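You operate a simulated robot arm through the tools that you are given. There is no shell and no other tool. Be economical: measure what you need, move in short steps, check, and stop when the job is done.

The job below is to be done with a simulated two-armed robot. You get a single attempt, and the scene is never put back.

TASK
On the top of the long table, fold the blue cloth in half.

Only the result counts: the job must be done as asked and must still hold three seconds after the hand-in. Knocking over, shifting, dropping, spilling or breaking anything else fails it. Flat cloth is picked up by pressing the open fingertips on it (5 to 10 N) and closing them slowly along it; thin cloth reads only 2 to 8 mm in the jaws.

THE ROBOT
Two 7-joint arms with two-finger parallel grippers on one trunk, on a base that drives. Base frame: it is fixed to the floor where the robot stands at the start and does not move with it; the origin is under the middle of the robot, x ahead of it, y to its left, z up. Readings come in m, degrees, newtons and seconds.
The left shoulder is at the start at [0.07, 0.163, 1.12], the right one opposite. With the tool pointing down near the work surface each hand reaches from about 0.38 to 0.88 m from the robot's upright axis, wherever it stands, measured 20 degrees to its own side. Places, roughly: top of the long table [1, 0, 0.8]. Payload 3.43 kg a hand.
The tool frame of a hand sits at the grasp point between the pads (the TCP): z along the fingers, y along the line on which they close. The tips reach 0.034 m beyond it. Largest opening 0.128 m; finger width 0.024, thickness 0.012; the body of the gripper, 0.048 by 0.13 m, starts 0.096 m behind the TCP.
Orientation is that of the tool frame in the base frame, as a unit quaternion [w, x, y, z]. With the fingers straight down and closing along the base's y, the tool's x points along the base's -x, its y along +y and its z along -z.

THE INTERFACE
- The arms move only by the tool move_arm. It takes "left_plan", "right_plan" or both (then of equal length, played together; a hand with none holds still); each is a list of rows, each a list of 2 entries, a list of its own where there are three numbers: the shift along the tool's x, y, z in m, then the turn, a rotation vector about the tool's x, y, z in degrees. In form: [[[tx, ty, tz], [wx, wy, wz]], ...]. A call has 1 to 20 rows; each row shifts and turns the commanded pose from where the row before left it, along the tool's axes as they then stand. "left_hand" and "right_hand" are, for a hand that has rows, the finger opening in m, from 0 to 0.128, set as the call begins (left out, the last holds). Rows are played at 5 a second. More than 0.05 m and 8.6 degrees between two rows, or a gripper value outside its range, and nothing of the call is played. Where a pose cannot be reached the arm comes as near as it can. A force on the tool above 40 N (or 10 N above the force at the start of the call, whichever is more), or a blocked arm, ends the call early, and 0.2 s more pass. The fingers move at their own pace (about 0.153 m/s each) and stop on an object; they squeeze with about 24 N. The grip force told is the motor's: it shows also when the fingers shut on nothing. Time passes only in rows, and 0.2 s behind the last, so rows that do not move let the fingers close. The reply holds the time, the measured pose of the TCP, the force on the tool along the base axes, the opening and the grip force, in the units named above and with some noise, with the torque about the TCP (base axes, N m) and any sound that the robot's microphone picked up, and new pictures: "show" is both (left out), scene, wrist or none (wrist: the cameras of the hands that moved).
- Cameras (640 x 400 px; columns grow to the right, rows downward): "scene" is now at [0.1331, -0.0159, 1.336]; the picture's right is [-0.19, -0.98, 0.00], its down [-0.67, 0.13, -0.73] and it looks along [0.72, -0.14, -0.68] (base axes); focal length 275 px, centre (320, 200). "left" rides on the left gripper at [0.076, 0.011, -0.16] in its tool frame; the picture's right is [-0.15, 0.99, 0.00], its down [-0.88, -0.13, -0.46] and it looks along [-0.45, -0.07, 0.89] (tool axes); focal length 234 px, centre (320, 200). "right" rides on the right gripper at [0.076, -0.011, -0.16] in its tool frame; the picture's right is [0.15, 0.99, 0.00], its down [-0.88, 0.13, -0.46] and it looks along [-0.45, 0.07, 0.89] (tool axes); focal length 234 px, centre (320, 200). There is no depth. A picture from a camera that has moved, and an enlarged one, comes with that camera's place and axes in the base frame and with its lens.
- lift_body(by): slides the trunk up (or, below 0, down) by that many m; the arms and the scene camera ride with it, the base frame stays. It gives what a move gives, with no picture.
- steer(legs): drives the robot by 1 to 6 legs, each [ahead, left, turn to the left] in m, m and degrees, along the robot's own axes; the way and the turn of a leg run together, so that a leg with both is an arc; at most 1.5 m and 180 degrees a leg. The arms and the cameras ride along, it lands a little off, and it stops where it bumps. It gives what a move gives, and a new picture of the scene camera.
- aim_head(pan, tilt): turns the head with the scene camera to pan (to the left, within 86 degrees either way) and tilt (down, from -29 to 69), counted from straight ahead of the robot. It gives what a move gives, and a new picture of the scene camera.
- close_up(camera, box): a new picture of the part [left, top, right, bottom] of that camera's present view, enlarged. It takes no simulated time.
- job_done(): hands the job in; it is judged then, once.

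Go step by step. Nothing tells you exact positions but the pictures and the camera data: compare them with the known pose of the tool, close in by small moves and look again before you grip or let go. The budget is 120 turns and 260 pictures, counting those below and the enlarged ones. Unless the task says otherwise, let go and move clear before handing in, and close with one line.

The tools are called by a JSON object that holds its "method" and its "body". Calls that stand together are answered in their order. move_arm: Moves the arms, as the interface text tells. Its arguments: {"type":"object","properties":{"left_plan":{"type":"array","items":{"type":"array"}},"left_hand":{"type":"number"},"right_plan":{"type":"array","items":{"type":"array"}},"right_hand":{"type":"number"},"show":{"type":"string","enum":["both","scene","wrist","none"]}},"required":[]} The other tools are called the same way: lift_body (by) slides the trunk up or down; steer (legs) drives the base; aim_head (pan, tilt) turns the head that bears the scene camera; close_up (camera, box) takes an enlarged picture of a part of a camera's view; job_done () hands the job in.

At the start:

```text
time_s: 0.0
left_position: [0.7037, 0.1821, 1.0378]
left_tool_rot: [0.0, -0.001, 1.0, 0.0]
left_wrist_force: [0.3, 0.3, -0.1]
left_moment: [0.0, 0.02, 0.03]
left_width: 0.1278
left_gripper_force: 0.0
right_position: [0.552, -0.4165, 1.0175]
right_tool_rot: [0.0, 0.0, 1.0, 0.0]
right_wrist_force: [0.0, 1.2, 0.4]
right_moment: [0.01, 0.02, -0.01]
right_width: 0.128
right_gripper_force: 0.0
trunk travel left (down, up): [-0.6, 0.34]
robot x, y, heading: [0.0013, 0.001, -0.0]
head pan, tilt: [-10.8, 42.7]
```

scene: 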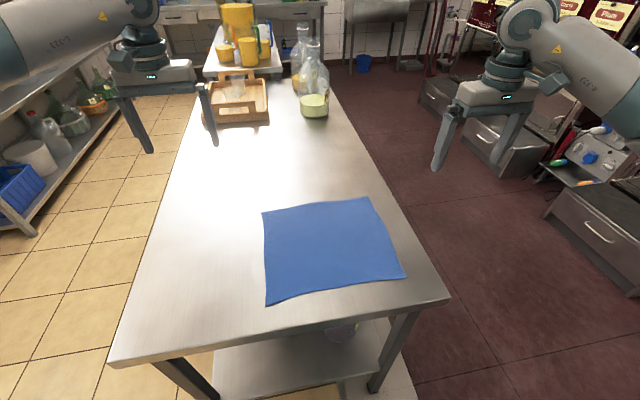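
right: 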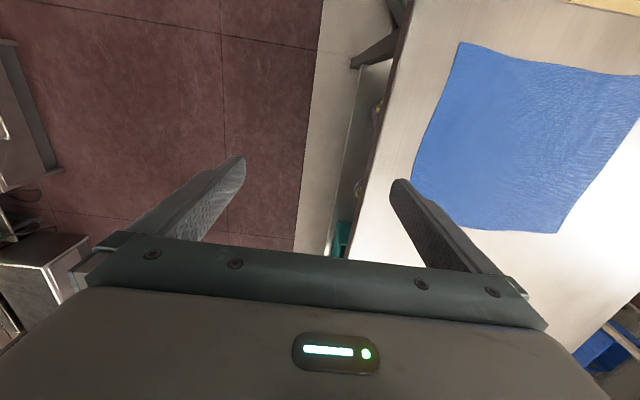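
left: 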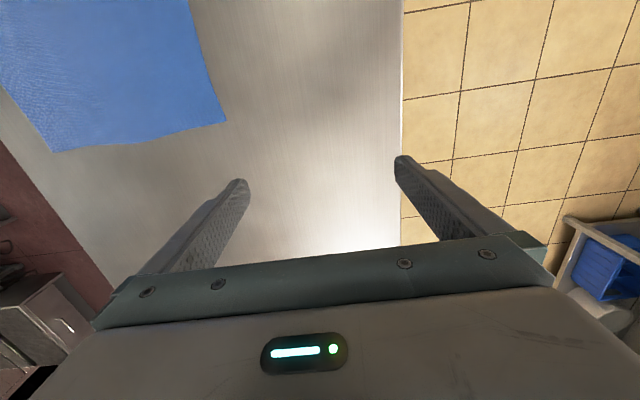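

The blue cloth lies near the table's near end, roughly x 0.42–0.69, y −0.265–0.04. I'll centre the robot on it and back off a little, so that both hands can take the far corners and fold them towards the robot.

{"method": "steer", "body": {"legs": [[-0.12, -0.11, 0]]}}

{"method": "aim_head", "body": {"pan": 0, "tilt": 45}}

```text
time_s: 1.4
left_position: [0.5842, 0.0721, 1.0383]
left_tool_rot: [0.0, -0.002, 1.0, 0.0]
left_wrist_force: [0.6, 0.3, 0.2]
left_moment: [-0.03, -0.01, -0.01]
left_width: 0.1278
left_gripper_force: 0.0
right_position: [0.4322, -0.5255, 1.018]
right_tool_rot: [0.0, -0.001, 1.0, 0.0]
right_wrist_force: [-0.2, 0.2, 0.7]
right_moment: [0.02, 0.0, -0.04]
right_width: 0.1278
right_gripper_force: 0.1
trunk travel left (down, up): [-0.6, 0.34]
robot x, y, heading: [-0.1195, -0.1132, 0.3]
head pan, tilt: [-10.8, 42.7]
camera scene: at [0.0126, -0.1262, 1.3359], right [-0.19, -0.98, 0.0], down [-0.67, 0.13, -0.73], along [0.72, -0.14, -0.68], focal length 275 px, centre (320, 200)
```

scene: 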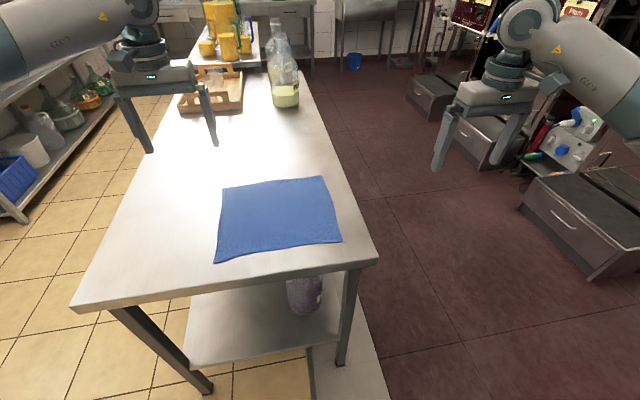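

```text
time_s: 2.2
left_position: [0.584, 0.073, 1.0385]
left_tool_rot: [0.0, -0.002, 1.0, 0.0]
left_wrist_force: [0.3, -0.2, -0.9]
left_moment: [0.03, -0.01, 0.01]
left_width: 0.1282
left_gripper_force: 0.0
right_position: [0.4329, -0.5246, 1.0177]
right_tool_rot: [0.0, -0.001, 1.0, 0.0]
right_wrist_force: [0.1, 0.2, -0.4]
right_moment: [0.0, -0.04, 0.0]
right_width: 0.1279
right_gripper_force: 0.1
trunk travel left (down, up): [-0.6, 0.34]
robot x, y, heading: [-0.1198, -0.1128, 0.3]
head pan, tilt: [0.0, 45.0]
camera scene: at [0.0124, -0.1108, 1.3327], right [0.0, -1.0, 0.0], down [-0.71, 0.0, -0.71], along [0.71, 0.0, -0.71], focal length 275 px, centre (320, 200)
```

scene: 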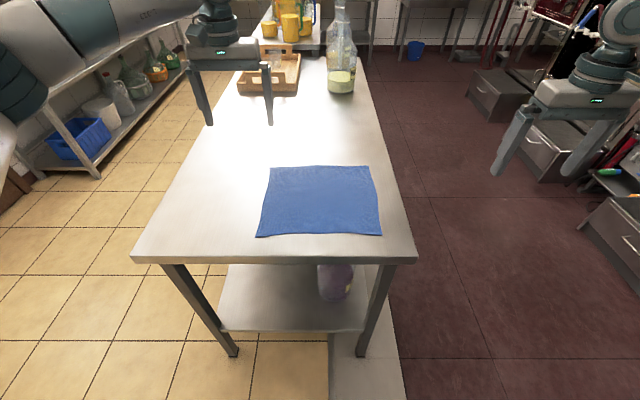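

The cloth spans about x 0.42–0.69 and y −0.262–0.045, with the table at z about 0.80. I'll bring both hands above its far corners, with the fingers half closed.

{"method": "move_arm", "body": {"left_plan": [[[-0.0098, -0.0076, 0.0154], [0, 0, 0]], [[-0.0098, -0.0076, 0.0154], [0, 0, 0]], [[-0.0098, -0.0076, 0.0154], [0, 0, 0]], [[-0.0098, -0.0076, 0.0154], [0, 0, 0]], [[-0.0098, -0.0076, 0.0154], [0, 0, 0]], [[-0.0098, -0.0076, 0.0154], [0, 0, 0]], [[-0.0098, -0.0076, 0.0154], [0, 0, 0]], [[-0.0098, -0.0076, 0.0154], [0, 0, 0]], [[-0.0098, -0.0076, 0.0154], [0, 0, 0]], [[0, 0, 0], [0, 0, 0]]], "right_plan": [[[-0.0266, 0.0333, 0.0131], [0, 0, 0]], [[-0.0266, 0.0333, 0.0131], [0, 0, 0]], [[-0.0266, 0.0333, 0.0131], [0, 0, 0]], [[-0.0266, 0.0333, 0.0131], [0, 0, 0]], [[-0.0266, 0.0333, 0.0131], [0, 0, 0]], [[-0.0266, 0.0333, 0.0131], [0, 0, 0]], [[-0.0266, 0.0333, 0.0131], [0, 0, 0]], [[-0.0266, 0.0333, 0.0131], [0, 0, 0]], [[-0.0266, 0.0333, 0.0131], [0, 0, 0]], [[0, 0, 0], [0, 0, 0]]], "left_hand": 0.04, "right_hand": 0.04}}

```text
time_s: 4.4
left_position: [0.6721, 0.0058, 0.8996]
left_tool_rot: [0.001, -0.002, 1.0, 0.001]
left_wrist_force: [-0.1, -0.2, 0.3]
left_moment: [0.06, -0.04, 0.0]
left_width: 0.04
left_gripper_force: 0.1
right_position: [0.671, -0.2237, 0.9015]
right_tool_rot: [0.0, -0.002, 1.0, 0.001]
right_wrist_force: [-0.7, -0.5, 0.1]
right_moment: [0.04, -0.02, 0.0]
right_width: 0.0403
right_gripper_force: 0.0
trunk travel left (down, up): [-0.6, 0.34]
robot x, y, heading: [-0.1198, -0.1102, 0.0]
head pan, tilt: [0.0, 45.0]
camera scene: at [0.0116, -0.1117, 1.3328], right [0.0, -1.0, 0.0], down [-0.71, 0.0, -0.71], along [0.71, 0.0, -0.71], focal length 275 px, centre (320, 200)
camera right: at [0.5961, -0.2356, 1.0601], right [-0.15, 0.99, 0.0], down [0.88, 0.13, 0.46], along [0.45, 0.07, -0.89], focal length 234 px, centre (320, 200)
camera left: at [0.5953, 0.0139, 1.0596], right [0.14, 0.99, 0.0], down [0.88, -0.13, 0.46], along [0.45, -0.06, -0.89], focal length 234 px, centre (320, 200)
```

scene: 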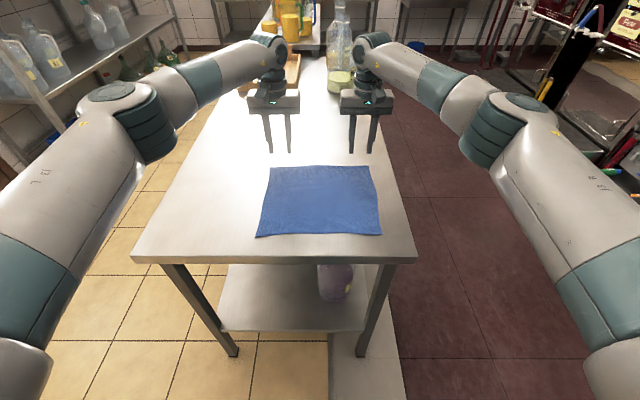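
right: 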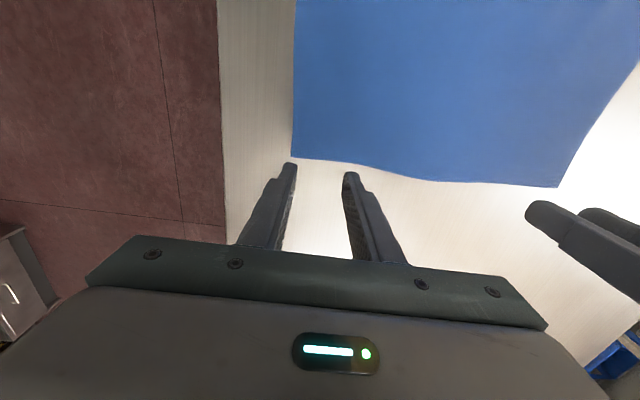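
left: 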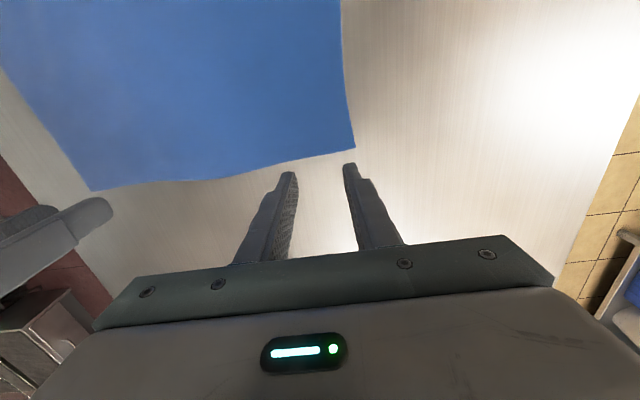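

The wrist pictures put the far edge at x ≈ 0.67–0.68, so both hands need to come slightly closer to the robot. I'll shift them and go lower.

{"method": "move_arm", "body": {"left_plan": [[[0.0125, 0, 0.02], [0, 0, 0]], [[0.0125, 0, 0.02], [0, 0, 0]], [[0, 0, 0], [0, 0, 0]]], "right_plan": [[[0.009, 0.0035, 0.02], [0, 0, 0]], [[0.009, 0.0035, 0.02], [0, 0, 0]], [[0, 0, 0], [0, 0, 0]]], "show": "wrist"}}

```text
time_s: 5.2
left_position: [0.6473, 0.0053, 0.86]
left_tool_rot: [0.0, -0.002, 1.0, 0.001]
left_wrist_force: [0.5, 0.8, -1.1]
left_moment: [-0.02, 0.0, 0.02]
left_width: 0.0398
left_gripper_force: 0.0
right_position: [0.6537, -0.2171, 0.8588]
right_tool_rot: [0.001, 0.0, 1.0, 0.0]
right_wrist_force: [-0.6, 0.6, 0.2]
right_moment: [0.0, -0.02, -0.03]
right_width: 0.04
right_gripper_force: 0.1
trunk travel left (down, up): [-0.6, 0.34]
robot x, y, heading: [-0.1231, -0.1098, 0.1]
head pan, tilt: [0.0, 45.0]
camera right: at [0.5784, -0.2283, 1.0191], right [-0.15, 0.99, 0.0], down [0.88, 0.13, 0.46], along [0.45, 0.07, -0.89], focal length 234 px, centre (320, 200)
camera left: at [0.5703, 0.015, 1.019], right [0.14, 0.99, 0.0], down [0.88, -0.13, 0.46], along [0.45, -0.07, -0.89], focal length 234 px, centre (320, 200)
```

right: 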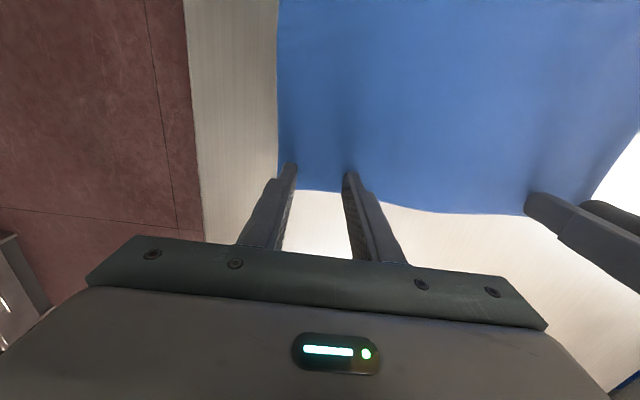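
left: 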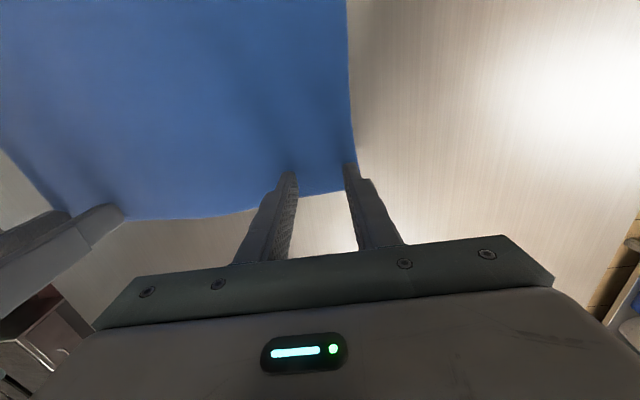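

The tips sit about 1.5–2 cm inside the far edge. I'll shift them slightly inward from the sides and go down towards contact.

{"method": "move_arm", "body": {"left_plan": [[[0, -0.004, 0.006], [0, 0, 0]], [[0, -0.004, 0.006], [0, 0, 0]], [[0, 0, 0.006], [0, 0, 0]], [[0, 0, 0.003], [0, 0, 0]], [[0, 0, 0], [0, 0, 0]]], "right_plan": [[[0, 0.004, 0.006], [0, 0, 0]], [[0, 0.004, 0.006], [0, 0, 0]], [[0, 0, 0.006], [0, 0, 0]], [[0, 0, 0.003], [0, 0, 0]], [[0, 0, 0], [0, 0, 0]]], "show": "wrist"}}

```text
time_s: 6.0
left_position: [0.6491, -0.0027, 0.8546]
left_tool_rot: [0.01, -0.003, 1.0, -0.002]
left_wrist_force: [-0.8, 0.1, 24.1]
left_moment: [0.66, 0.2, 0.03]
left_width: 0.0399
left_gripper_force: 0.0
right_position: [0.6554, -0.2101, 0.8558]
right_tool_rot: [0.009, -0.001, 1.0, 0.001]
right_wrist_force: [-1.1, 0.0, 25.2]
right_moment: [-0.64, 0.25, -0.04]
right_width: 0.0399
right_gripper_force: 0.4
trunk travel left (down, up): [-0.6, 0.34]
robot x, y, heading: [-0.1178, -0.1119, -0.0]
head pan, tilt: [0.0, 45.0]
stopped in row 4 (left hand): the force on the tool passed its limit at 42 N (the readings are from after the stop); the commanded pose is now the measured one
camera right: at [0.5765, -0.2201, 1.0134], right [-0.15, 0.99, 0.0], down [0.87, 0.13, 0.47], along [0.47, 0.07, -0.88], focal length 234 px, centre (320, 200)
camera left: at [0.569, 0.0069, 1.0131], right [0.14, 0.99, 0.0], down [0.87, -0.12, 0.47], along [0.47, -0.07, -0.88], focal length 234 px, centre (320, 200)
```

right: 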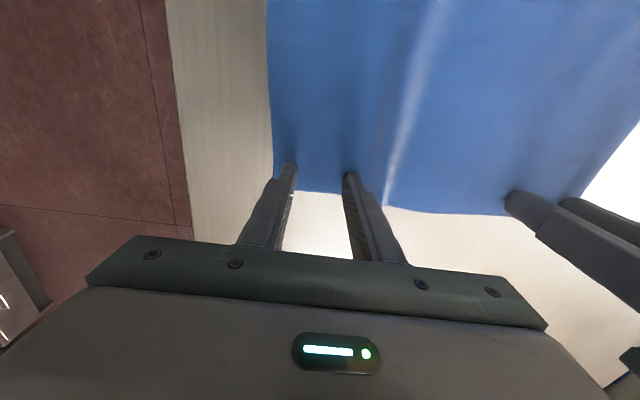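
left: 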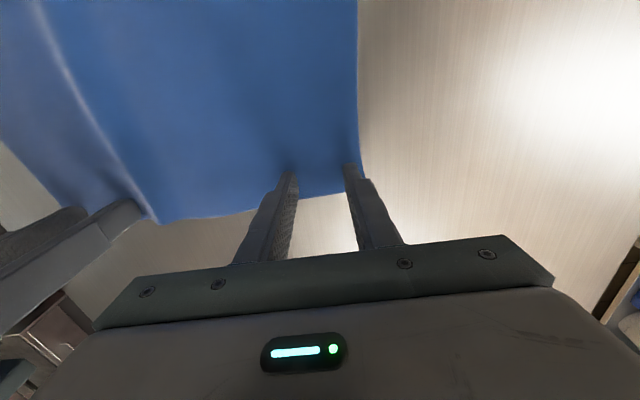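

Contact is already made at TCP z ≈ 0.855, so the table top is at about 0.82. The hands press with 24 N, so I'll ease off by about a millimetre.

{"method": "move_arm", "body": {"left_plan": [[[0, 0, -0.001], [0, 0, 0]], [[0, 0, 0], [0, 0, 0]]], "right_plan": [[[0, 0, -0.001], [0, 0, 0]], [[0, 0, 0], [0, 0, 0]]], "show": "none"}}

```text
time_s: 6.6
left_position: [0.6474, -0.0013, 0.8546]
left_tool_rot: [0.009, -0.003, 1.0, -0.002]
left_wrist_force: [4.3, -1.6, 30.5]
left_moment: [0.62, -0.02, -0.11]
left_width: 0.0395
left_gripper_force: 0.1
right_position: [0.6528, -0.2098, 0.8549]
right_tool_rot: [0.008, -0.001, 1.0, 0.001]
right_wrist_force: [4.9, 0.5, 29.5]
right_moment: [-0.55, 0.06, 0.11]
right_width: 0.0396
right_gripper_force: 0.1
trunk travel left (down, up): [-0.6, 0.34]
robot x, y, heading: [-0.1211, -0.112, -0.1]
head pan, tilt: [0.0, 45.0]
```

{"method": "move_arm", "body": {"left_plan": [[[0, 0, -0.0015], [0, 0, 0]], [[0, 0, 0], [0, 0, 0]], [[0, 0, 0], [0, 0, 0]]], "right_plan": [[[0, 0, -0.0015], [0, 0, 0]], [[0, 0, 0], [0, 0, 0]], [[0, 0, 0], [0, 0, 0]]], "show": "none"}}

```text
time_s: 7.4
left_position: [0.6472, -0.0024, 0.8553]
left_tool_rot: [0.008, -0.002, 1.0, -0.002]
left_wrist_force: [3.7, -2.0, 27.6]
left_moment: [0.52, 0.01, -0.1]
left_width: 0.0393
left_gripper_force: 0.1
right_position: [0.6536, -0.2103, 0.855]
right_tool_rot: [0.008, -0.001, 1.0, 0.001]
right_wrist_force: [3.1, 1.8, 28.6]
right_moment: [-0.46, 0.01, 0.09]
right_width: 0.0398
right_gripper_force: 0.0
trunk travel left (down, up): [-0.6, 0.34]
robot x, y, heading: [-0.1199, -0.1119, -0.1]
head pan, tilt: [0.0, 45.0]
```

{"method": "move_arm", "body": {"left_plan": [[[0, 0, -0.002], [0, 0, 0]], [[0, 0, -0.002], [0, 0, 0]], [[0, 0, 0], [0, 0, 0]]], "right_plan": [[[0, 0, -0.002], [0, 0, 0]], [[0, 0, -0.002], [0, 0, 0]], [[0, 0, 0], [0, 0, 0]]], "show": "none"}}

```text
time_s: 8.2
left_position: [0.6475, -0.0025, 0.8556]
left_tool_rot: [0.005, -0.003, 1.0, -0.001]
left_wrist_force: [-2.5, -1.3, 11.0]
left_moment: [0.19, 0.11, 0.05]
left_width: 0.0393
left_gripper_force: 0.2
right_position: [0.6532, -0.2084, 0.8545]
right_tool_rot: [0.005, -0.001, 1.0, 0.001]
right_wrist_force: [-0.5, 0.4, 14.8]
right_moment: [-0.24, 0.07, -0.04]
right_width: 0.0398
right_gripper_force: 0.2
trunk travel left (down, up): [-0.6, 0.34]
robot x, y, heading: [-0.1178, -0.1087, 0.4]
head pan, tilt: [0.0, 45.0]
```

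Now a slight further ease and the first step of closing the fingers.

{"method": "move_arm", "body": {"left_plan": [[[0, 0, -0.0005], [0, 0, 0]], [[0, 0, 0], [0, 0, 0]]], "right_plan": [[[0, 0, -0.0012], [0, 0, 0]], [[0, 0, 0], [0, 0, 0]]], "left_hand": 0.03, "right_hand": 0.03, "show": "wrist"}}

```text
time_s: 8.8
left_position: [0.6493, -0.0021, 0.8552]
left_tool_rot: [0.005, -0.003, 1.0, -0.001]
left_wrist_force: [-1.3, -0.8, 7.3]
left_moment: [0.14, 0.08, 0.01]
left_width: 0.0296
left_gripper_force: 0.0
right_position: [0.6547, -0.209, 0.8545]
right_tool_rot: [0.005, 0.0, 1.0, 0.001]
right_wrist_force: [-0.3, 0.1, 4.4]
right_moment: [-0.05, 0.05, -0.04]
right_width: 0.0297
right_gripper_force: 0.0
trunk travel left (down, up): [-0.6, 0.34]
robot x, y, heading: [-0.1212, -0.109, -0.2]
head pan, tilt: [0.0, 45.0]
camera right: at [0.5783, -0.2204, 1.0142], right [-0.15, 0.99, 0.0], down [0.88, 0.13, 0.46], along [0.46, 0.07, -0.89], focal length 234 px, centre (320, 200)
camera left: at [0.5707, 0.0072, 1.0138], right [0.14, 0.99, 0.0], down [0.88, -0.12, 0.46], along [0.46, -0.07, -0.89], focal length 234 px, centre (320, 200)
```

right: 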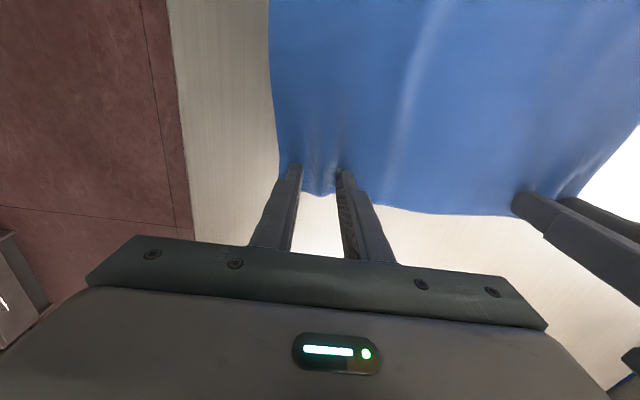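
left: 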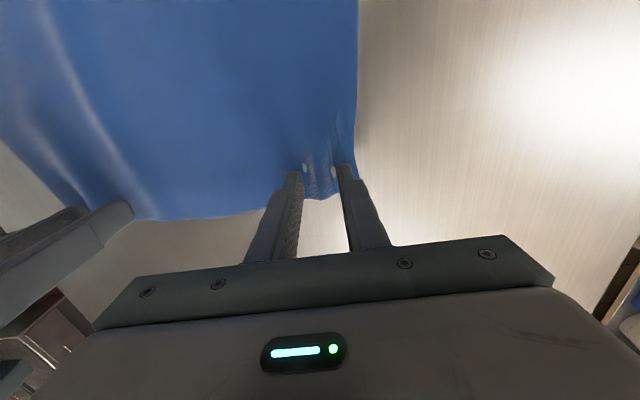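

The cloth is bunching between the fingers as wanted. I'll press the right hand very slightly more and keep closing.

{"method": "move_arm", "body": {"left_plan": [[[0, 0, 0], [0, 0, 0]], [[0, 0, 0], [0, 0, 0]]], "right_plan": [[[0, 0, 0.0008], [0, 0, 0]], [[0, 0, 0], [0, 0, 0]]], "left_hand": 0.022, "right_hand": 0.022, "show": "none"}}

{"method": "move_arm", "body": {"left_plan": [[[0, 0, 0], [0, 0, 0]], [[0, 0, 0], [0, 0, 0]]], "right_plan": [[[0, 0, 0], [0, 0, 0]], [[0, 0, 0], [0, 0, 0]]], "left_hand": 0.014, "right_hand": 0.014, "show": "wrist"}}

```text
time_s: 9.4
left_position: [0.6497, -0.0027, 0.8546]
left_tool_rot: [0.005, -0.003, 1.0, -0.001]
left_wrist_force: [-0.1, -0.5, 4.5]
left_moment: [0.09, 0.03, 0.0]
left_width: 0.0216
left_gripper_force: 0.0
right_position: [0.6555, -0.2098, 0.8553]
right_tool_rot: [0.005, -0.001, 1.0, 0.001]
right_wrist_force: [-1.1, -0.1, 5.3]
right_moment: [-0.06, 0.03, 0.02]
right_width: 0.0218
right_gripper_force: 0.1
trunk travel left (down, up): [-0.6, 0.34]
robot x, y, heading: [-0.1159, -0.1156, 0.2]
head pan, tilt: [0.0, 45.0]
```

```text
time_s: 10.0
left_position: [0.6496, -0.0031, 0.8549]
left_tool_rot: [0.005, -0.002, 1.0, 0.0]
left_wrist_force: [0.1, -0.3, 6.1]
left_moment: [0.02, 0.01, -0.01]
left_width: 0.0135
left_gripper_force: 0.1
right_position: [0.6559, -0.2087, 0.8548]
right_tool_rot: [0.005, -0.001, 1.0, 0.0]
right_wrist_force: [1.1, 0.3, 4.8]
right_moment: [-0.04, 0.01, 0.02]
right_width: 0.0137
right_gripper_force: 0.1
trunk travel left (down, up): [-0.6, 0.34]
robot x, y, heading: [-0.1195, -0.1112, 0.3]
head pan, tilt: [0.0, 45.0]
camera right: at [0.5791, -0.2204, 1.0141], right [-0.15, 0.99, 0.0], down [0.88, 0.13, 0.46], along [0.46, 0.07, -0.89], focal length 234 px, centre (320, 200)
camera left: at [0.5714, 0.0072, 1.0139], right [0.14, 0.99, 0.0], down [0.88, -0.12, 0.46], along [0.46, -0.07, -0.89], focal length 234 px, centre (320, 200)
```

right: 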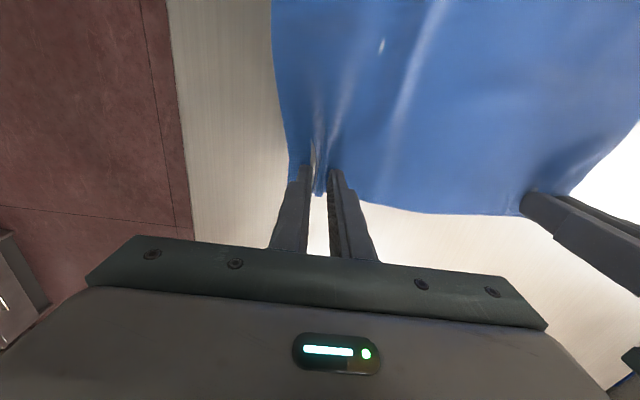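
left: 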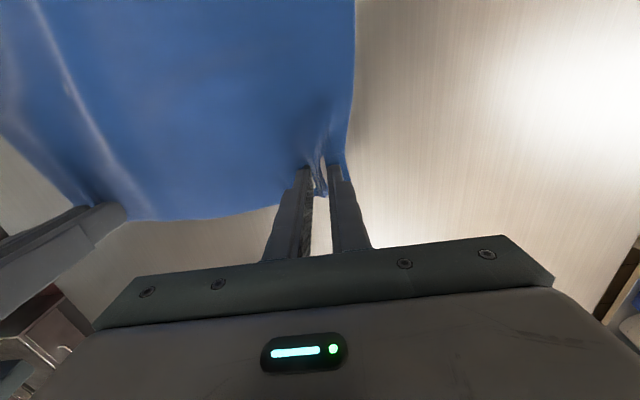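

Cloth is caught between both pairs of fingers. Next I'll close fully.

{"method": "move_arm", "body": {"left_plan": [[[0, 0, 0], [0, 0, 0]], [[0, 0, 0], [0, 0, 0]]], "right_plan": [[[0, 0, 0], [0, 0, 0]], [[0, 0, 0], [0, 0, 0]]], "left_hand": 0.007, "right_hand": 0.007, "show": "none"}}

{"method": "move_arm", "body": {"left_plan": [[[0, 0, 0], [0, 0, 0]], [[0, 0, 0], [0, 0, 0]], [[0, 0, 0], [0, 0, 0]]], "right_plan": [[[0, 0, 0], [0, 0, 0]], [[0, 0, 0], [0, 0, 0]], [[0, 0, 0], [0, 0, 0]]], "left_hand": 0, "right_hand": 0, "show": "wrist"}}

```text
time_s: 10.6
left_position: [0.6496, -0.0028, 0.8553]
left_tool_rot: [0.006, -0.003, 1.0, -0.001]
left_wrist_force: [-0.4, -0.2, 3.6]
left_moment: [0.03, -0.02, 0.04]
left_width: 0.007
left_gripper_force: 0.0
right_position: [0.6553, -0.2096, 0.8542]
right_tool_rot: [0.005, -0.001, 1.0, 0.001]
right_wrist_force: [-0.4, -0.2, 5.5]
right_moment: [-0.08, -0.03, 0.02]
right_width: 0.0083
right_gripper_force: 1.1
trunk travel left (down, up): [-0.6, 0.34]
robot x, y, heading: [-0.1243, -0.1123, -0.0]
head pan, tilt: [0.0, 45.0]
```

```text
time_s: 11.4
left_position: [0.6495, -0.0021, 0.8556]
left_tool_rot: [0.005, -0.003, 1.0, 0.0]
left_wrist_force: [0.2, -0.4, 3.2]
left_moment: [0.01, -0.01, 0.02]
left_width: 0.0018
left_gripper_force: 24.5
right_position: [0.6569, -0.2105, 0.8549]
right_tool_rot: [0.005, -0.001, 1.0, 0.001]
right_wrist_force: [1.4, -0.4, 5.0]
right_moment: [-0.04, 0.0, 0.01]
right_width: 0.0061
right_gripper_force: 24.1
trunk travel left (down, up): [-0.6, 0.34]
robot x, y, heading: [-0.1184, -0.1101, 0.2]
head pan, tilt: [0.0, 45.0]
camera right: at [0.5791, -0.2204, 1.0141], right [-0.15, 0.99, 0.0], down [0.88, 0.13, 0.46], along [0.46, 0.07, -0.89], focal length 234 px, centre (320, 200)
camera left: at [0.5714, 0.0071, 1.0139], right [0.14, 0.99, 0.0], down [0.88, -0.12, 0.47], along [0.46, -0.07, -0.89], focal length 234 px, centre (320, 200)
```

right: 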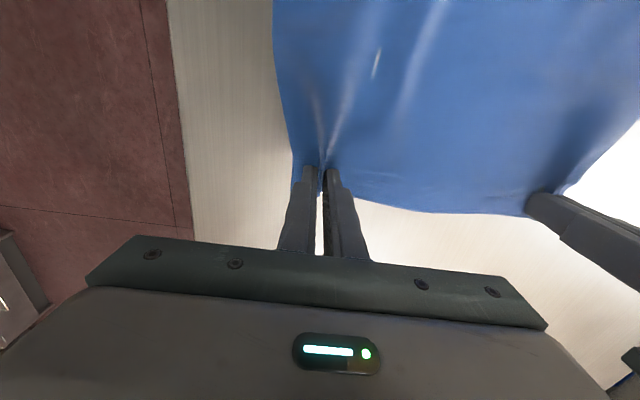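
left: 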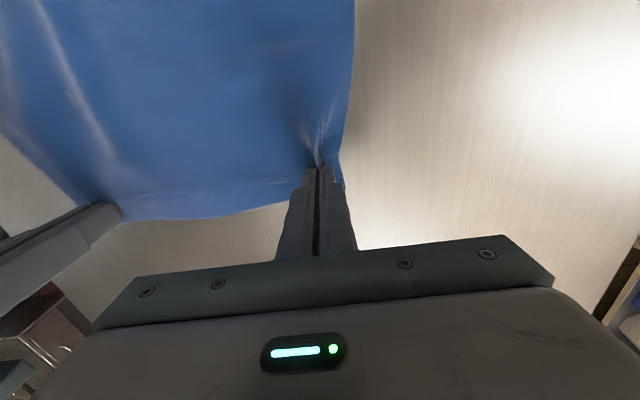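

The right hand reads 6 mm, which is cloth. The left reads only 1.8 mm, which is doubtful, so I'll lift both by 3 cm to test.

{"method": "move_arm", "body": {"left_plan": [[[0.002, 0, -0.01], [0, 0, 0]], [[0.002, 0, -0.01], [0, 0, 0]], [[0.002, 0, -0.01], [0, 0, 0]], [[0, 0, 0], [0, 0, 0]]], "right_plan": [[[0.002, 0, -0.01], [0, 0, 0]], [[0.002, 0, -0.01], [0, 0, 0]], [[0.002, 0, -0.01], [0, 0, 0]], [[0, 0, 0], [0, 0, 0]]]}}

```text
time_s: 12.4
left_position: [0.6449, -0.0041, 0.8856]
left_tool_rot: [0.004, -0.003, 1.0, -0.001]
left_wrist_force: [-0.1, -0.2, 0.0]
left_moment: [0.01, 0.01, 0.01]
left_width: 0.0018
left_gripper_force: 24.1
right_position: [0.6507, -0.2097, 0.8841]
right_tool_rot: [0.005, -0.001, 1.0, 0.001]
right_wrist_force: [-0.1, -0.7, -0.2]
right_moment: [-0.01, -0.02, 0.02]
right_width: 0.0062
right_gripper_force: 24.0
trunk travel left (down, up): [-0.6, 0.34]
robot x, y, heading: [-0.1208, -0.1109, 0.3]
head pan, tilt: [0.0, 45.0]
camera scene: at [0.0128, -0.1105, 1.3326], right [0.0, -1.0, 0.0], down [-0.71, 0.0, -0.71], along [0.71, 0.0, -0.71], focal length 275 px, centre (320, 200)
camera right: at [0.574, -0.2205, 1.044], right [-0.15, 0.99, 0.0], down [0.88, 0.13, 0.46], along [0.46, 0.07, -0.89], focal length 234 px, centre (320, 200)
camera left: at [0.566, 0.0072, 1.043], right [0.14, 0.99, 0.0], down [0.88, -0.12, 0.46], along [0.46, -0.07, -0.89], focal length 234 px, centre (320, 200)
```

scene: 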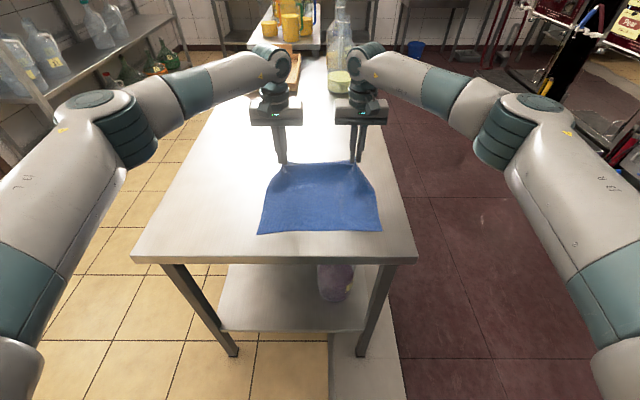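
right: 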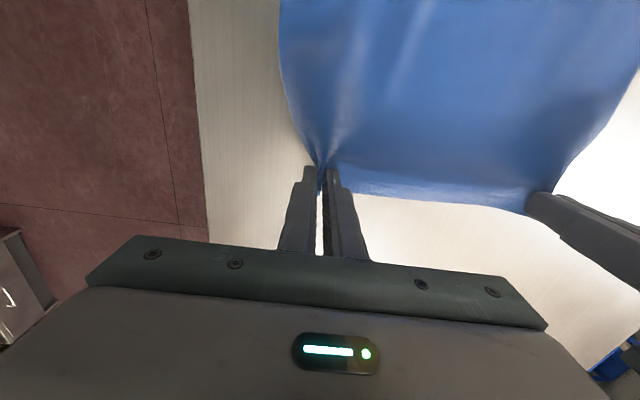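
left: 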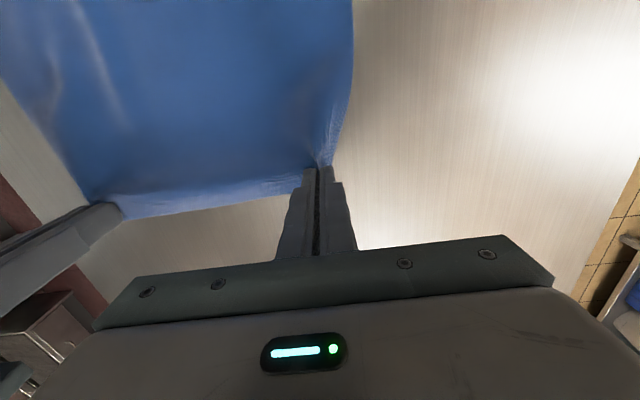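

Both corners are held and lift cleanly. Now I'll take the far edge up along an arc about the fold line (x ≈ 0.535), spreading the hands slightly.

{"method": "move_arm", "body": {"left_plan": [[[0.006, 0.0008, -0.0123], [0, 0, 0]], [[0.006, 0.0008, -0.0123], [0, 0, 0]], [[0.009, 0.0008, -0.0116], [0, 0, 0]], [[0.009, 0.0008, -0.0116], [0, 0, 0]], [[0.0116, 0.0008, -0.009], [0, 0, 0]], [[0.0116, 0.0008, -0.009], [0, 0, 0]], [[0.0136, 0.0008, -0.0056], [0, 0, 0]], [[0.0136, 0.0008, -0.0056], [0, 0, 0]], [[0.0145, 0.0008, -0.0019], [0, 0, 0]], [[0.0145, 0.0008, -0.0019], [0, 0, 0]], [[0, 0, 0], [0, 0, 0]]], "right_plan": [[[0.006, -0.0008, -0.0123], [0, 0, 0]], [[0.006, -0.0008, -0.0123], [0, 0, 0]], [[0.009, -0.0008, -0.0116], [0, 0, 0]], [[0.009, -0.0008, -0.0116], [0, 0, 0]], [[0.0116, -0.0008, -0.009], [0, 0, 0]], [[0.0116, -0.0008, -0.009], [0, 0, 0]], [[0.0136, -0.0008, -0.0056], [0, 0, 0]], [[0.0136, -0.0008, -0.0056], [0, 0, 0]], [[0.0145, -0.0008, -0.0019], [0, 0, 0]], [[0.0145, -0.0008, -0.0019], [0, 0, 0]], [[0, 0, 0], [0, 0, 0]]], "show": "both"}}

```text
time_s: 14.8
left_position: [0.5341, 0.0045, 0.9643]
left_tool_rot: [0.004, -0.002, 1.0, -0.001]
left_wrist_force: [1.1, -22.2, 0.0]
left_moment: [-0.8, -0.02, -0.01]
left_width: 0.0022
left_gripper_force: 23.8
right_position: [0.5396, -0.2181, 0.9649]
right_tool_rot: [0.004, -0.002, 1.0, 0.003]
right_wrist_force: [-0.8, 23.2, 0.2]
right_moment: [0.8, 0.03, 0.05]
right_width: 0.0065
right_gripper_force: 23.9
trunk travel left (down, up): [-0.6, 0.34]
robot x, y, heading: [-0.1163, -0.1109, 0.3]
head pan, tilt: [0.0, 45.0]
camera scene: at [0.0131, -0.1105, 1.3326], right [0.0, -1.0, 0.0], down [-0.71, 0.0, -0.71], along [0.71, 0.0, -0.71], focal length 275 px, centre (320, 200)
camera right: at [0.4637, -0.2285, 1.1231], right [-0.15, 0.99, 0.0], down [0.88, 0.13, 0.46], along [0.46, 0.07, -0.89], focal length 234 px, centre (320, 200)
camera left: at [0.456, 0.0145, 1.123], right [0.14, 0.99, 0.0], down [0.88, -0.12, 0.46], along [0.46, -0.07, -0.89], focal length 234 px, centre (320, 200)
```

scene: 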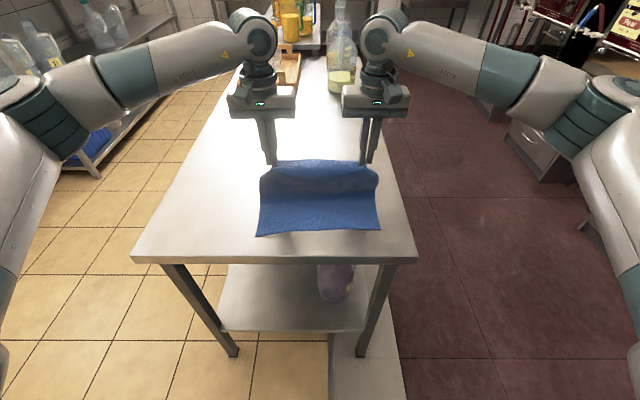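
right: 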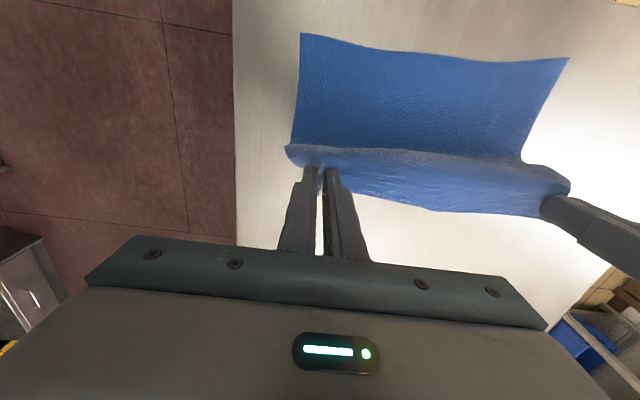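
left: 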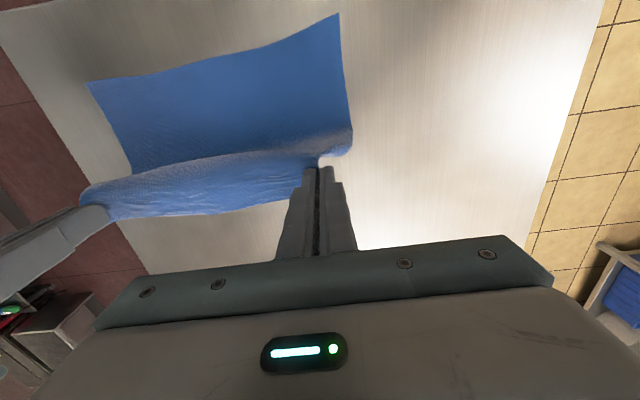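

The cloth folds up well, but the spread pulls with about 22 N, so I'll relax it. Then the hands carry on over the top of the arc, tilting the fingers forward on the way down.

{"method": "move_arm", "body": {"left_plan": [[[0, -0.003, 0], [0, 0, 0]], [[0, -0.0025, 0], [0, 0, 0]], [[0.0171, 0, 0.0011], [0, -4, 0]], [[0.0169, 0, 0.0018], [0, -4, 0]], [[0.017, 0, 0.0029], [0, -4, 0]], [[0.0165, 0, 0.0037], [0, -4, 0]], [[0.0164, 0, 0.0045], [0, -4, 0]], [[0.0162, 0, 0.0055], [0, -4, 0]], [[0.0158, 0, 0.0062], [0, -4, 0]], [[0.0152, 0, 0.0071], [0, -4, 0]], [[0, 0, 0], [0, 0, 0]]], "right_plan": [[[0, 0.003, 0], [0, 0, 0]], [[0, 0.0025, 0], [0, 0, 0]], [[0.0171, 0, 0.0011], [0, -4, 0]], [[0.0169, 0, 0.0018], [0, -4, 0]], [[0.017, 0, 0.0029], [0, -4, 0]], [[0.0165, 0, 0.0037], [0, -4, 0]], [[0.0164, 0, 0.0045], [0, -4, 0]], [[0.0162, 0, 0.0055], [0, -4, 0]], [[0.0158, 0, 0.0062], [0, -4, 0]], [[0.0152, 0, 0.0071], [0, -4, 0]], [[0, 0, 0], [0, 0, 0]]], "show": "both"}}

```text
time_s: 17.2
left_position: [0.4196, -0.0017, 0.9015]
left_tool_rot: [0.281, -0.002, 0.96, -0.001]
left_wrist_force: [0.3, -6.6, -0.5]
left_moment: [-0.2, 0.01, -0.11]
left_width: 0.0018
left_gripper_force: 23.7
right_position: [0.4245, -0.2129, 0.9015]
right_tool_rot: [0.281, -0.001, 0.96, 0.002]
right_wrist_force: [0.3, 7.1, 0.3]
right_moment: [0.19, -0.01, 0.11]
right_width: 0.0025
right_gripper_force: 23.9
trunk travel left (down, up): [-0.6, 0.34]
robot x, y, heading: [-0.1154, -0.1116, -0.0]
head pan, tilt: [0.0, 45.0]
camera scene: at [0.0126, -0.1105, 1.3327], right [0.0, -1.0, 0.0], down [-0.71, 0.0, -0.71], along [0.71, 0.0, -0.71], focal length 275 px, centre (320, 200)
camera right: at [0.276, -0.2236, 0.9953], right [-0.13, 0.99, -0.08], down [0.5, 0.13, 0.86], along [0.86, 0.07, -0.51], focal length 234 px, centre (320, 200)
camera left: at [0.2679, 0.0077, 0.9951], right [0.12, 0.99, 0.08], down [0.5, -0.13, 0.86], along [0.86, -0.06, -0.51], focal length 234 px, centre (320, 200)
```

scene: 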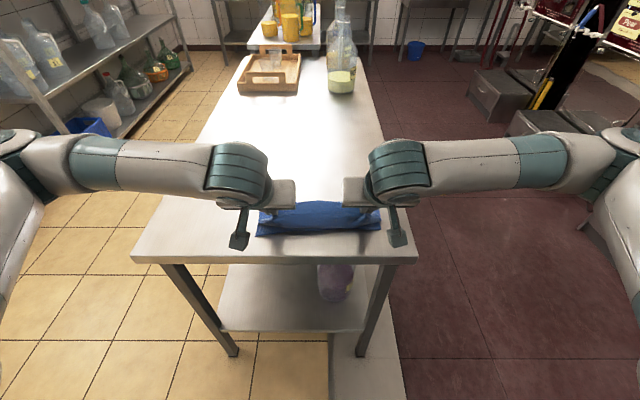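
right: 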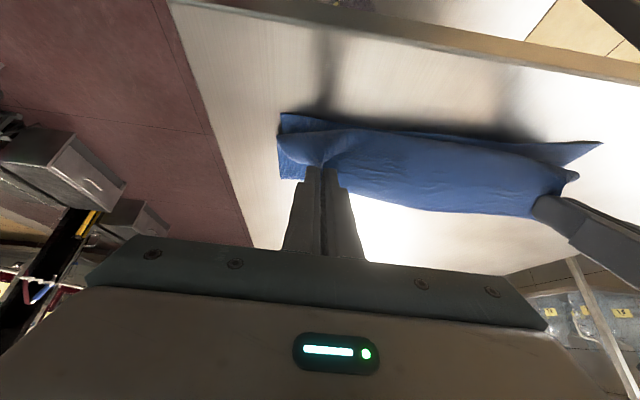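
left: 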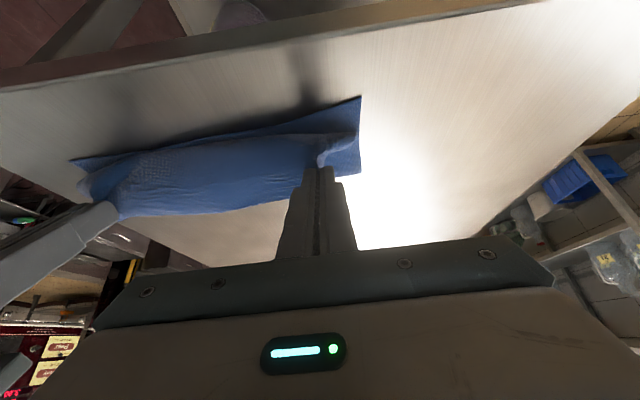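

{"method": "move_arm", "body": {"left_plan": [[[0.0125, -0.001, 0.0078], [0, 0, 0]], [[0.0115, 0, 0.0094], [0, 0, 0]], [[0.0087, 0, 0.0077], [0, 0, 0]], [[0, 0, 0], [0, 0, 0]]], "right_plan": [[[0.0125, 0.001, 0.0078], [0, 0, 0]], [[0.0115, 0, 0.0094], [0, 0, 0]], [[0.0087, 0, 0.0077], [0, 0, 0]], [[0, 0, 0], [0, 0, 0]]], "show": "both"}}

{"method": "close_up", "body": {"camera": "scene", "box": [220, 160, 420, 285]}}

```text
time_s: 18.2
left_position: [0.4033, -0.0027, 0.8636]
left_tool_rot: [0.28, -0.003, 0.96, 0.0]
left_wrist_force: [0.0, -1.0, -0.3]
left_moment: [-0.03, 0.02, -0.01]
left_width: 0.0019
left_gripper_force: 24.1
right_position: [0.4118, -0.2114, 0.8635]
right_tool_rot: [0.28, 0.0, 0.96, 0.0]
right_wrist_force: [0.7, 1.2, 0.5]
right_moment: [0.01, -0.01, 0.0]
right_width: 0.0021
right_gripper_force: 23.7
trunk travel left (down, up): [-0.6, 0.34]
robot x, y, heading: [-0.1198, -0.1117, 0.2]
head pan, tilt: [0.0, 45.0]
camera scene: at [0.0124, -0.1105, 1.3327], right [0.0, -1.0, 0.0], down [-0.71, 0.0, -0.71], along [0.71, 0.0, -0.71], focal length 275 px, centre (320, 200)
camera right: at [0.2615, -0.2221, 0.9575], right [-0.13, 0.99, -0.08], down [0.5, 0.13, 0.86], along [0.86, 0.07, -0.51], focal length 234 px, centre (320, 200)
camera left: at [0.2534, 0.0064, 0.9565], right [0.12, 0.99, 0.08], down [0.5, -0.13, 0.86], along [0.86, -0.06, -0.51], focal length 234 px, centre (320, 200)
```

scene: 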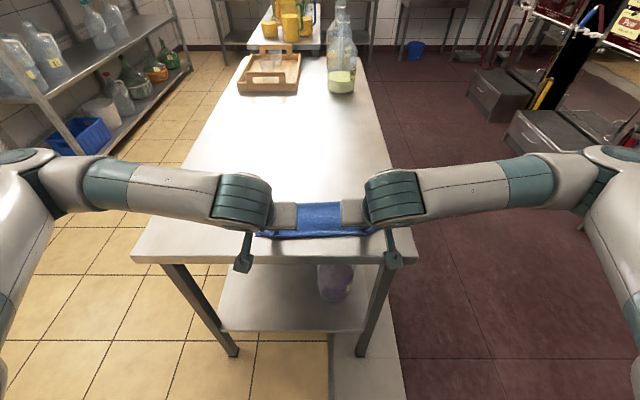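
right: 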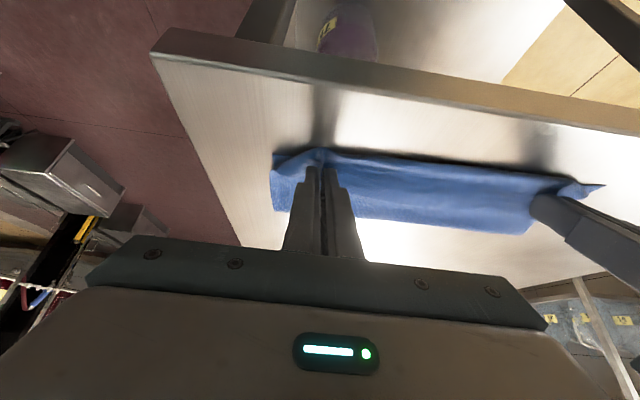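
left: 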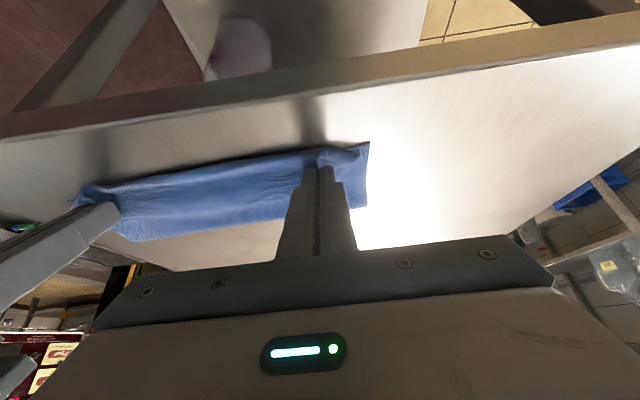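

```text
3.20 times, centred on (320, 222) of scene
camera zoom: at [0.0124, -0.1105, 1.3327], right [0.0, -1.0, 0.0], down [-0.71, 0.0, -0.71], along [0.71, 0.0, -0.71], focal length 879 px, centre (320, 128)
```

zoom: 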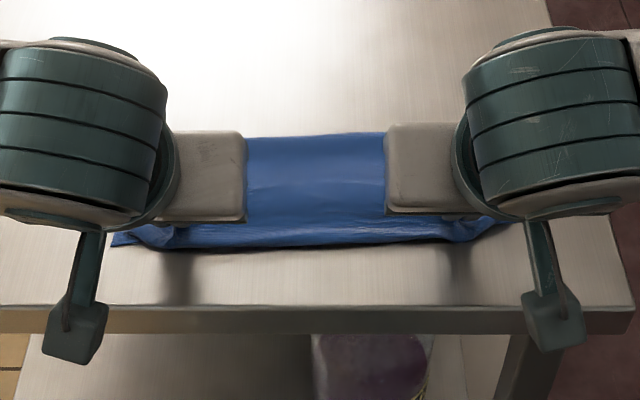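

The far edge now lies over the near edge. I'll lower to light contact and then open slowly, so the pinched ridges flatten.

{"method": "move_arm", "body": {"left_plan": [[[0.0022, 0, 0.0034], [0, 0, 0]], [[0.0022, 0, 0.0034], [0, 0, 0]], [[0.001, 0, 0.0017], [0, 0, 0]], [[0, 0, 0], [0, 0, 0]]], "right_plan": [[[0.0022, 0, 0.0034], [0, 0, 0]], [[0.0022, 0, 0.0034], [0, 0, 0]], [[0.001, 0, 0.0017], [0, 0, 0]], [[0, 0, 0], [0, 0, 0]]], "show": "none"}}

```text
time_s: 19.2
left_position: [0.4035, -0.004, 0.8556]
left_tool_rot: [0.284, -0.003, 0.959, -0.002]
left_wrist_force: [3.8, -1.7, 23.1]
left_moment: [-0.05, -0.31, -0.02]
left_width: 0.0018
left_gripper_force: 24.1
right_position: [0.4106, -0.2118, 0.8557]
right_tool_rot: [0.283, 0.0, 0.959, 0.001]
right_wrist_force: [2.7, 2.1, 19.6]
right_moment: [0.01, -0.28, 0.07]
right_width: 0.0023
right_gripper_force: 24.5
trunk travel left (down, up): [-0.6, 0.34]
robot x, y, heading: [-0.1191, -0.1127, 0.1]
head pan, tilt: [0.0, 45.0]
```

{"method": "move_arm", "body": {"left_plan": [[[-0.0016, 0, -0.0025], [0, 0, 0]], [[0, 0, 0], [0, 0, 0]]], "right_plan": [[[-0.0016, 0, -0.0025], [0, 0, 0]], [[0, 0, 0], [0, 0, 0]]], "show": "none"}}

{"method": "move_arm", "body": {"left_plan": [[[0, 0, 0], [0, 0, 0]], [[0, 0, 0], [0, 0, 0]]], "right_plan": [[[0, 0, 0], [0, 0, 0]], [[0, 0, 0], [0, 0, 0]]], "left_hand": 0.012, "right_hand": 0.012, "show": "none"}}

{"method": "move_arm", "body": {"left_plan": [[[0, 0, 0], [0, 0, 0]], [[0, 0, 0], [0, 0, 0]]], "right_plan": [[[0, 0, 0], [0, 0, 0]], [[0, 0, 0], [0, 0, 0]]], "left_hand": 0.03, "right_hand": 0.03, "show": "both"}}

```text
time_s: 19.8
left_position: [0.4039, -0.0029, 0.8565]
left_tool_rot: [0.281, -0.003, 0.96, -0.001]
left_wrist_force: [1.9, -2.4, 15.9]
left_moment: [-0.06, -0.19, -0.05]
left_width: 0.002
left_gripper_force: 23.5
right_position: [0.4093, -0.2126, 0.8566]
right_tool_rot: [0.28, -0.002, 0.96, 0.001]
right_wrist_force: [0.3, 3.0, 10.8]
right_moment: [0.11, -0.16, 0.06]
right_width: 0.0022
right_gripper_force: 24.5
trunk travel left (down, up): [-0.6, 0.34]
robot x, y, heading: [-0.1221, -0.1101, 0.4]
head pan, tilt: [0.0, 45.0]
```

```text
time_s: 20.4
left_position: [0.4034, -0.0022, 0.8564]
left_tool_rot: [0.281, -0.003, 0.96, 0.0]
left_wrist_force: [-0.8, -1.0, 14.1]
left_moment: [-0.04, -0.08, -0.01]
left_width: 0.009
left_gripper_force: 0.1
right_position: [0.4091, -0.2122, 0.8569]
right_tool_rot: [0.279, 0.0, 0.96, 0.0]
right_wrist_force: [-0.5, 0.3, 4.7]
right_moment: [0.02, -0.03, 0.01]
right_width: 0.0107
right_gripper_force: 0.0
trunk travel left (down, up): [-0.6, 0.34]
robot x, y, heading: [-0.1222, -0.1101, -0.1]
head pan, tilt: [0.0, 45.0]
```

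```text
time_s: 21.0
left_position: [0.404, -0.004, 0.8566]
left_tool_rot: [0.281, -0.003, 0.96, 0.0]
left_wrist_force: [-1.3, -2.7, 14.0]
left_moment: [-0.01, -0.05, 0.0]
left_width: 0.0259
left_gripper_force: 0.1
right_position: [0.4084, -0.2124, 0.8573]
right_tool_rot: [0.28, 0.0, 0.96, 0.001]
right_wrist_force: [-0.7, 1.6, 3.0]
right_moment: [0.03, -0.07, 0.04]
right_width: 0.0291
right_gripper_force: 0.1
trunk travel left (down, up): [-0.6, 0.34]
robot x, y, heading: [-0.1202, -0.111, 0.1]
head pan, tilt: [0.0, 45.0]
camera scene: at [0.0109, -0.111, 1.3328], right [0.0, -1.0, 0.0], down [-0.71, 0.0, -0.71], along [0.71, 0.0, -0.71], focal length 275 px, centre (320, 200)
camera right: at [0.2607, -0.2228, 0.9503], right [-0.13, 0.99, -0.08], down [0.5, 0.13, 0.86], along [0.86, 0.07, -0.51], focal length 234 px, centre (320, 200)
camera left: at [0.2527, 0.0061, 0.9499], right [0.12, 0.99, 0.08], down [0.5, -0.13, 0.86], along [0.86, -0.06, -0.51], focal length 234 px, centre (320, 200)
```

scene: 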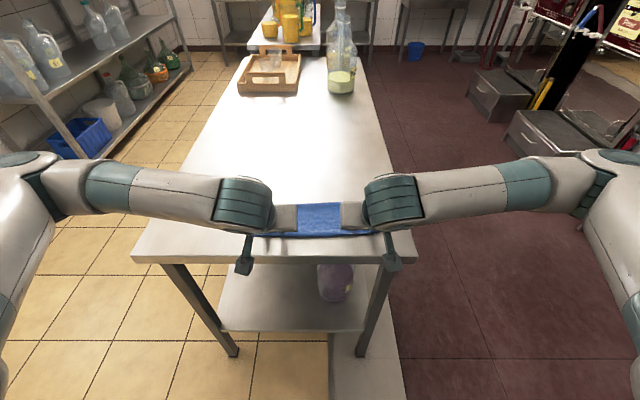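
right: 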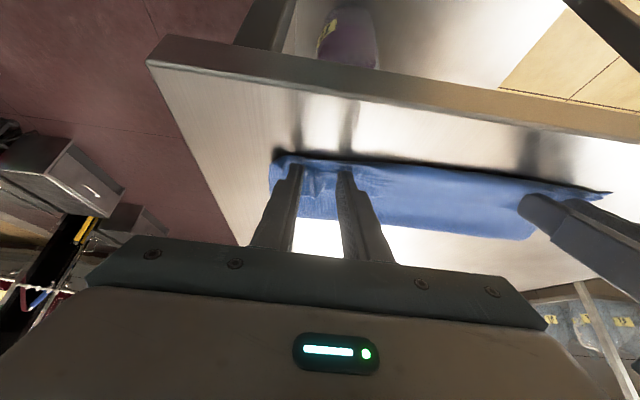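
left: 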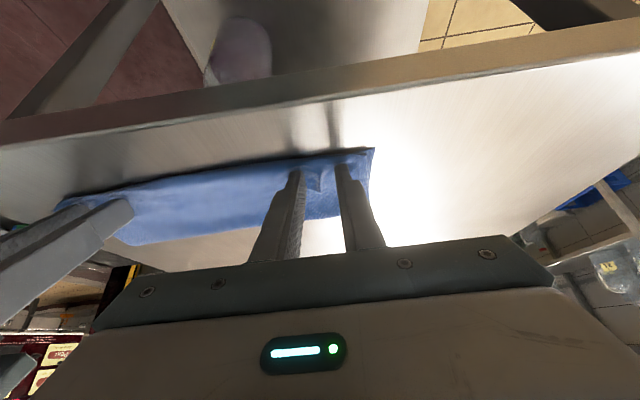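

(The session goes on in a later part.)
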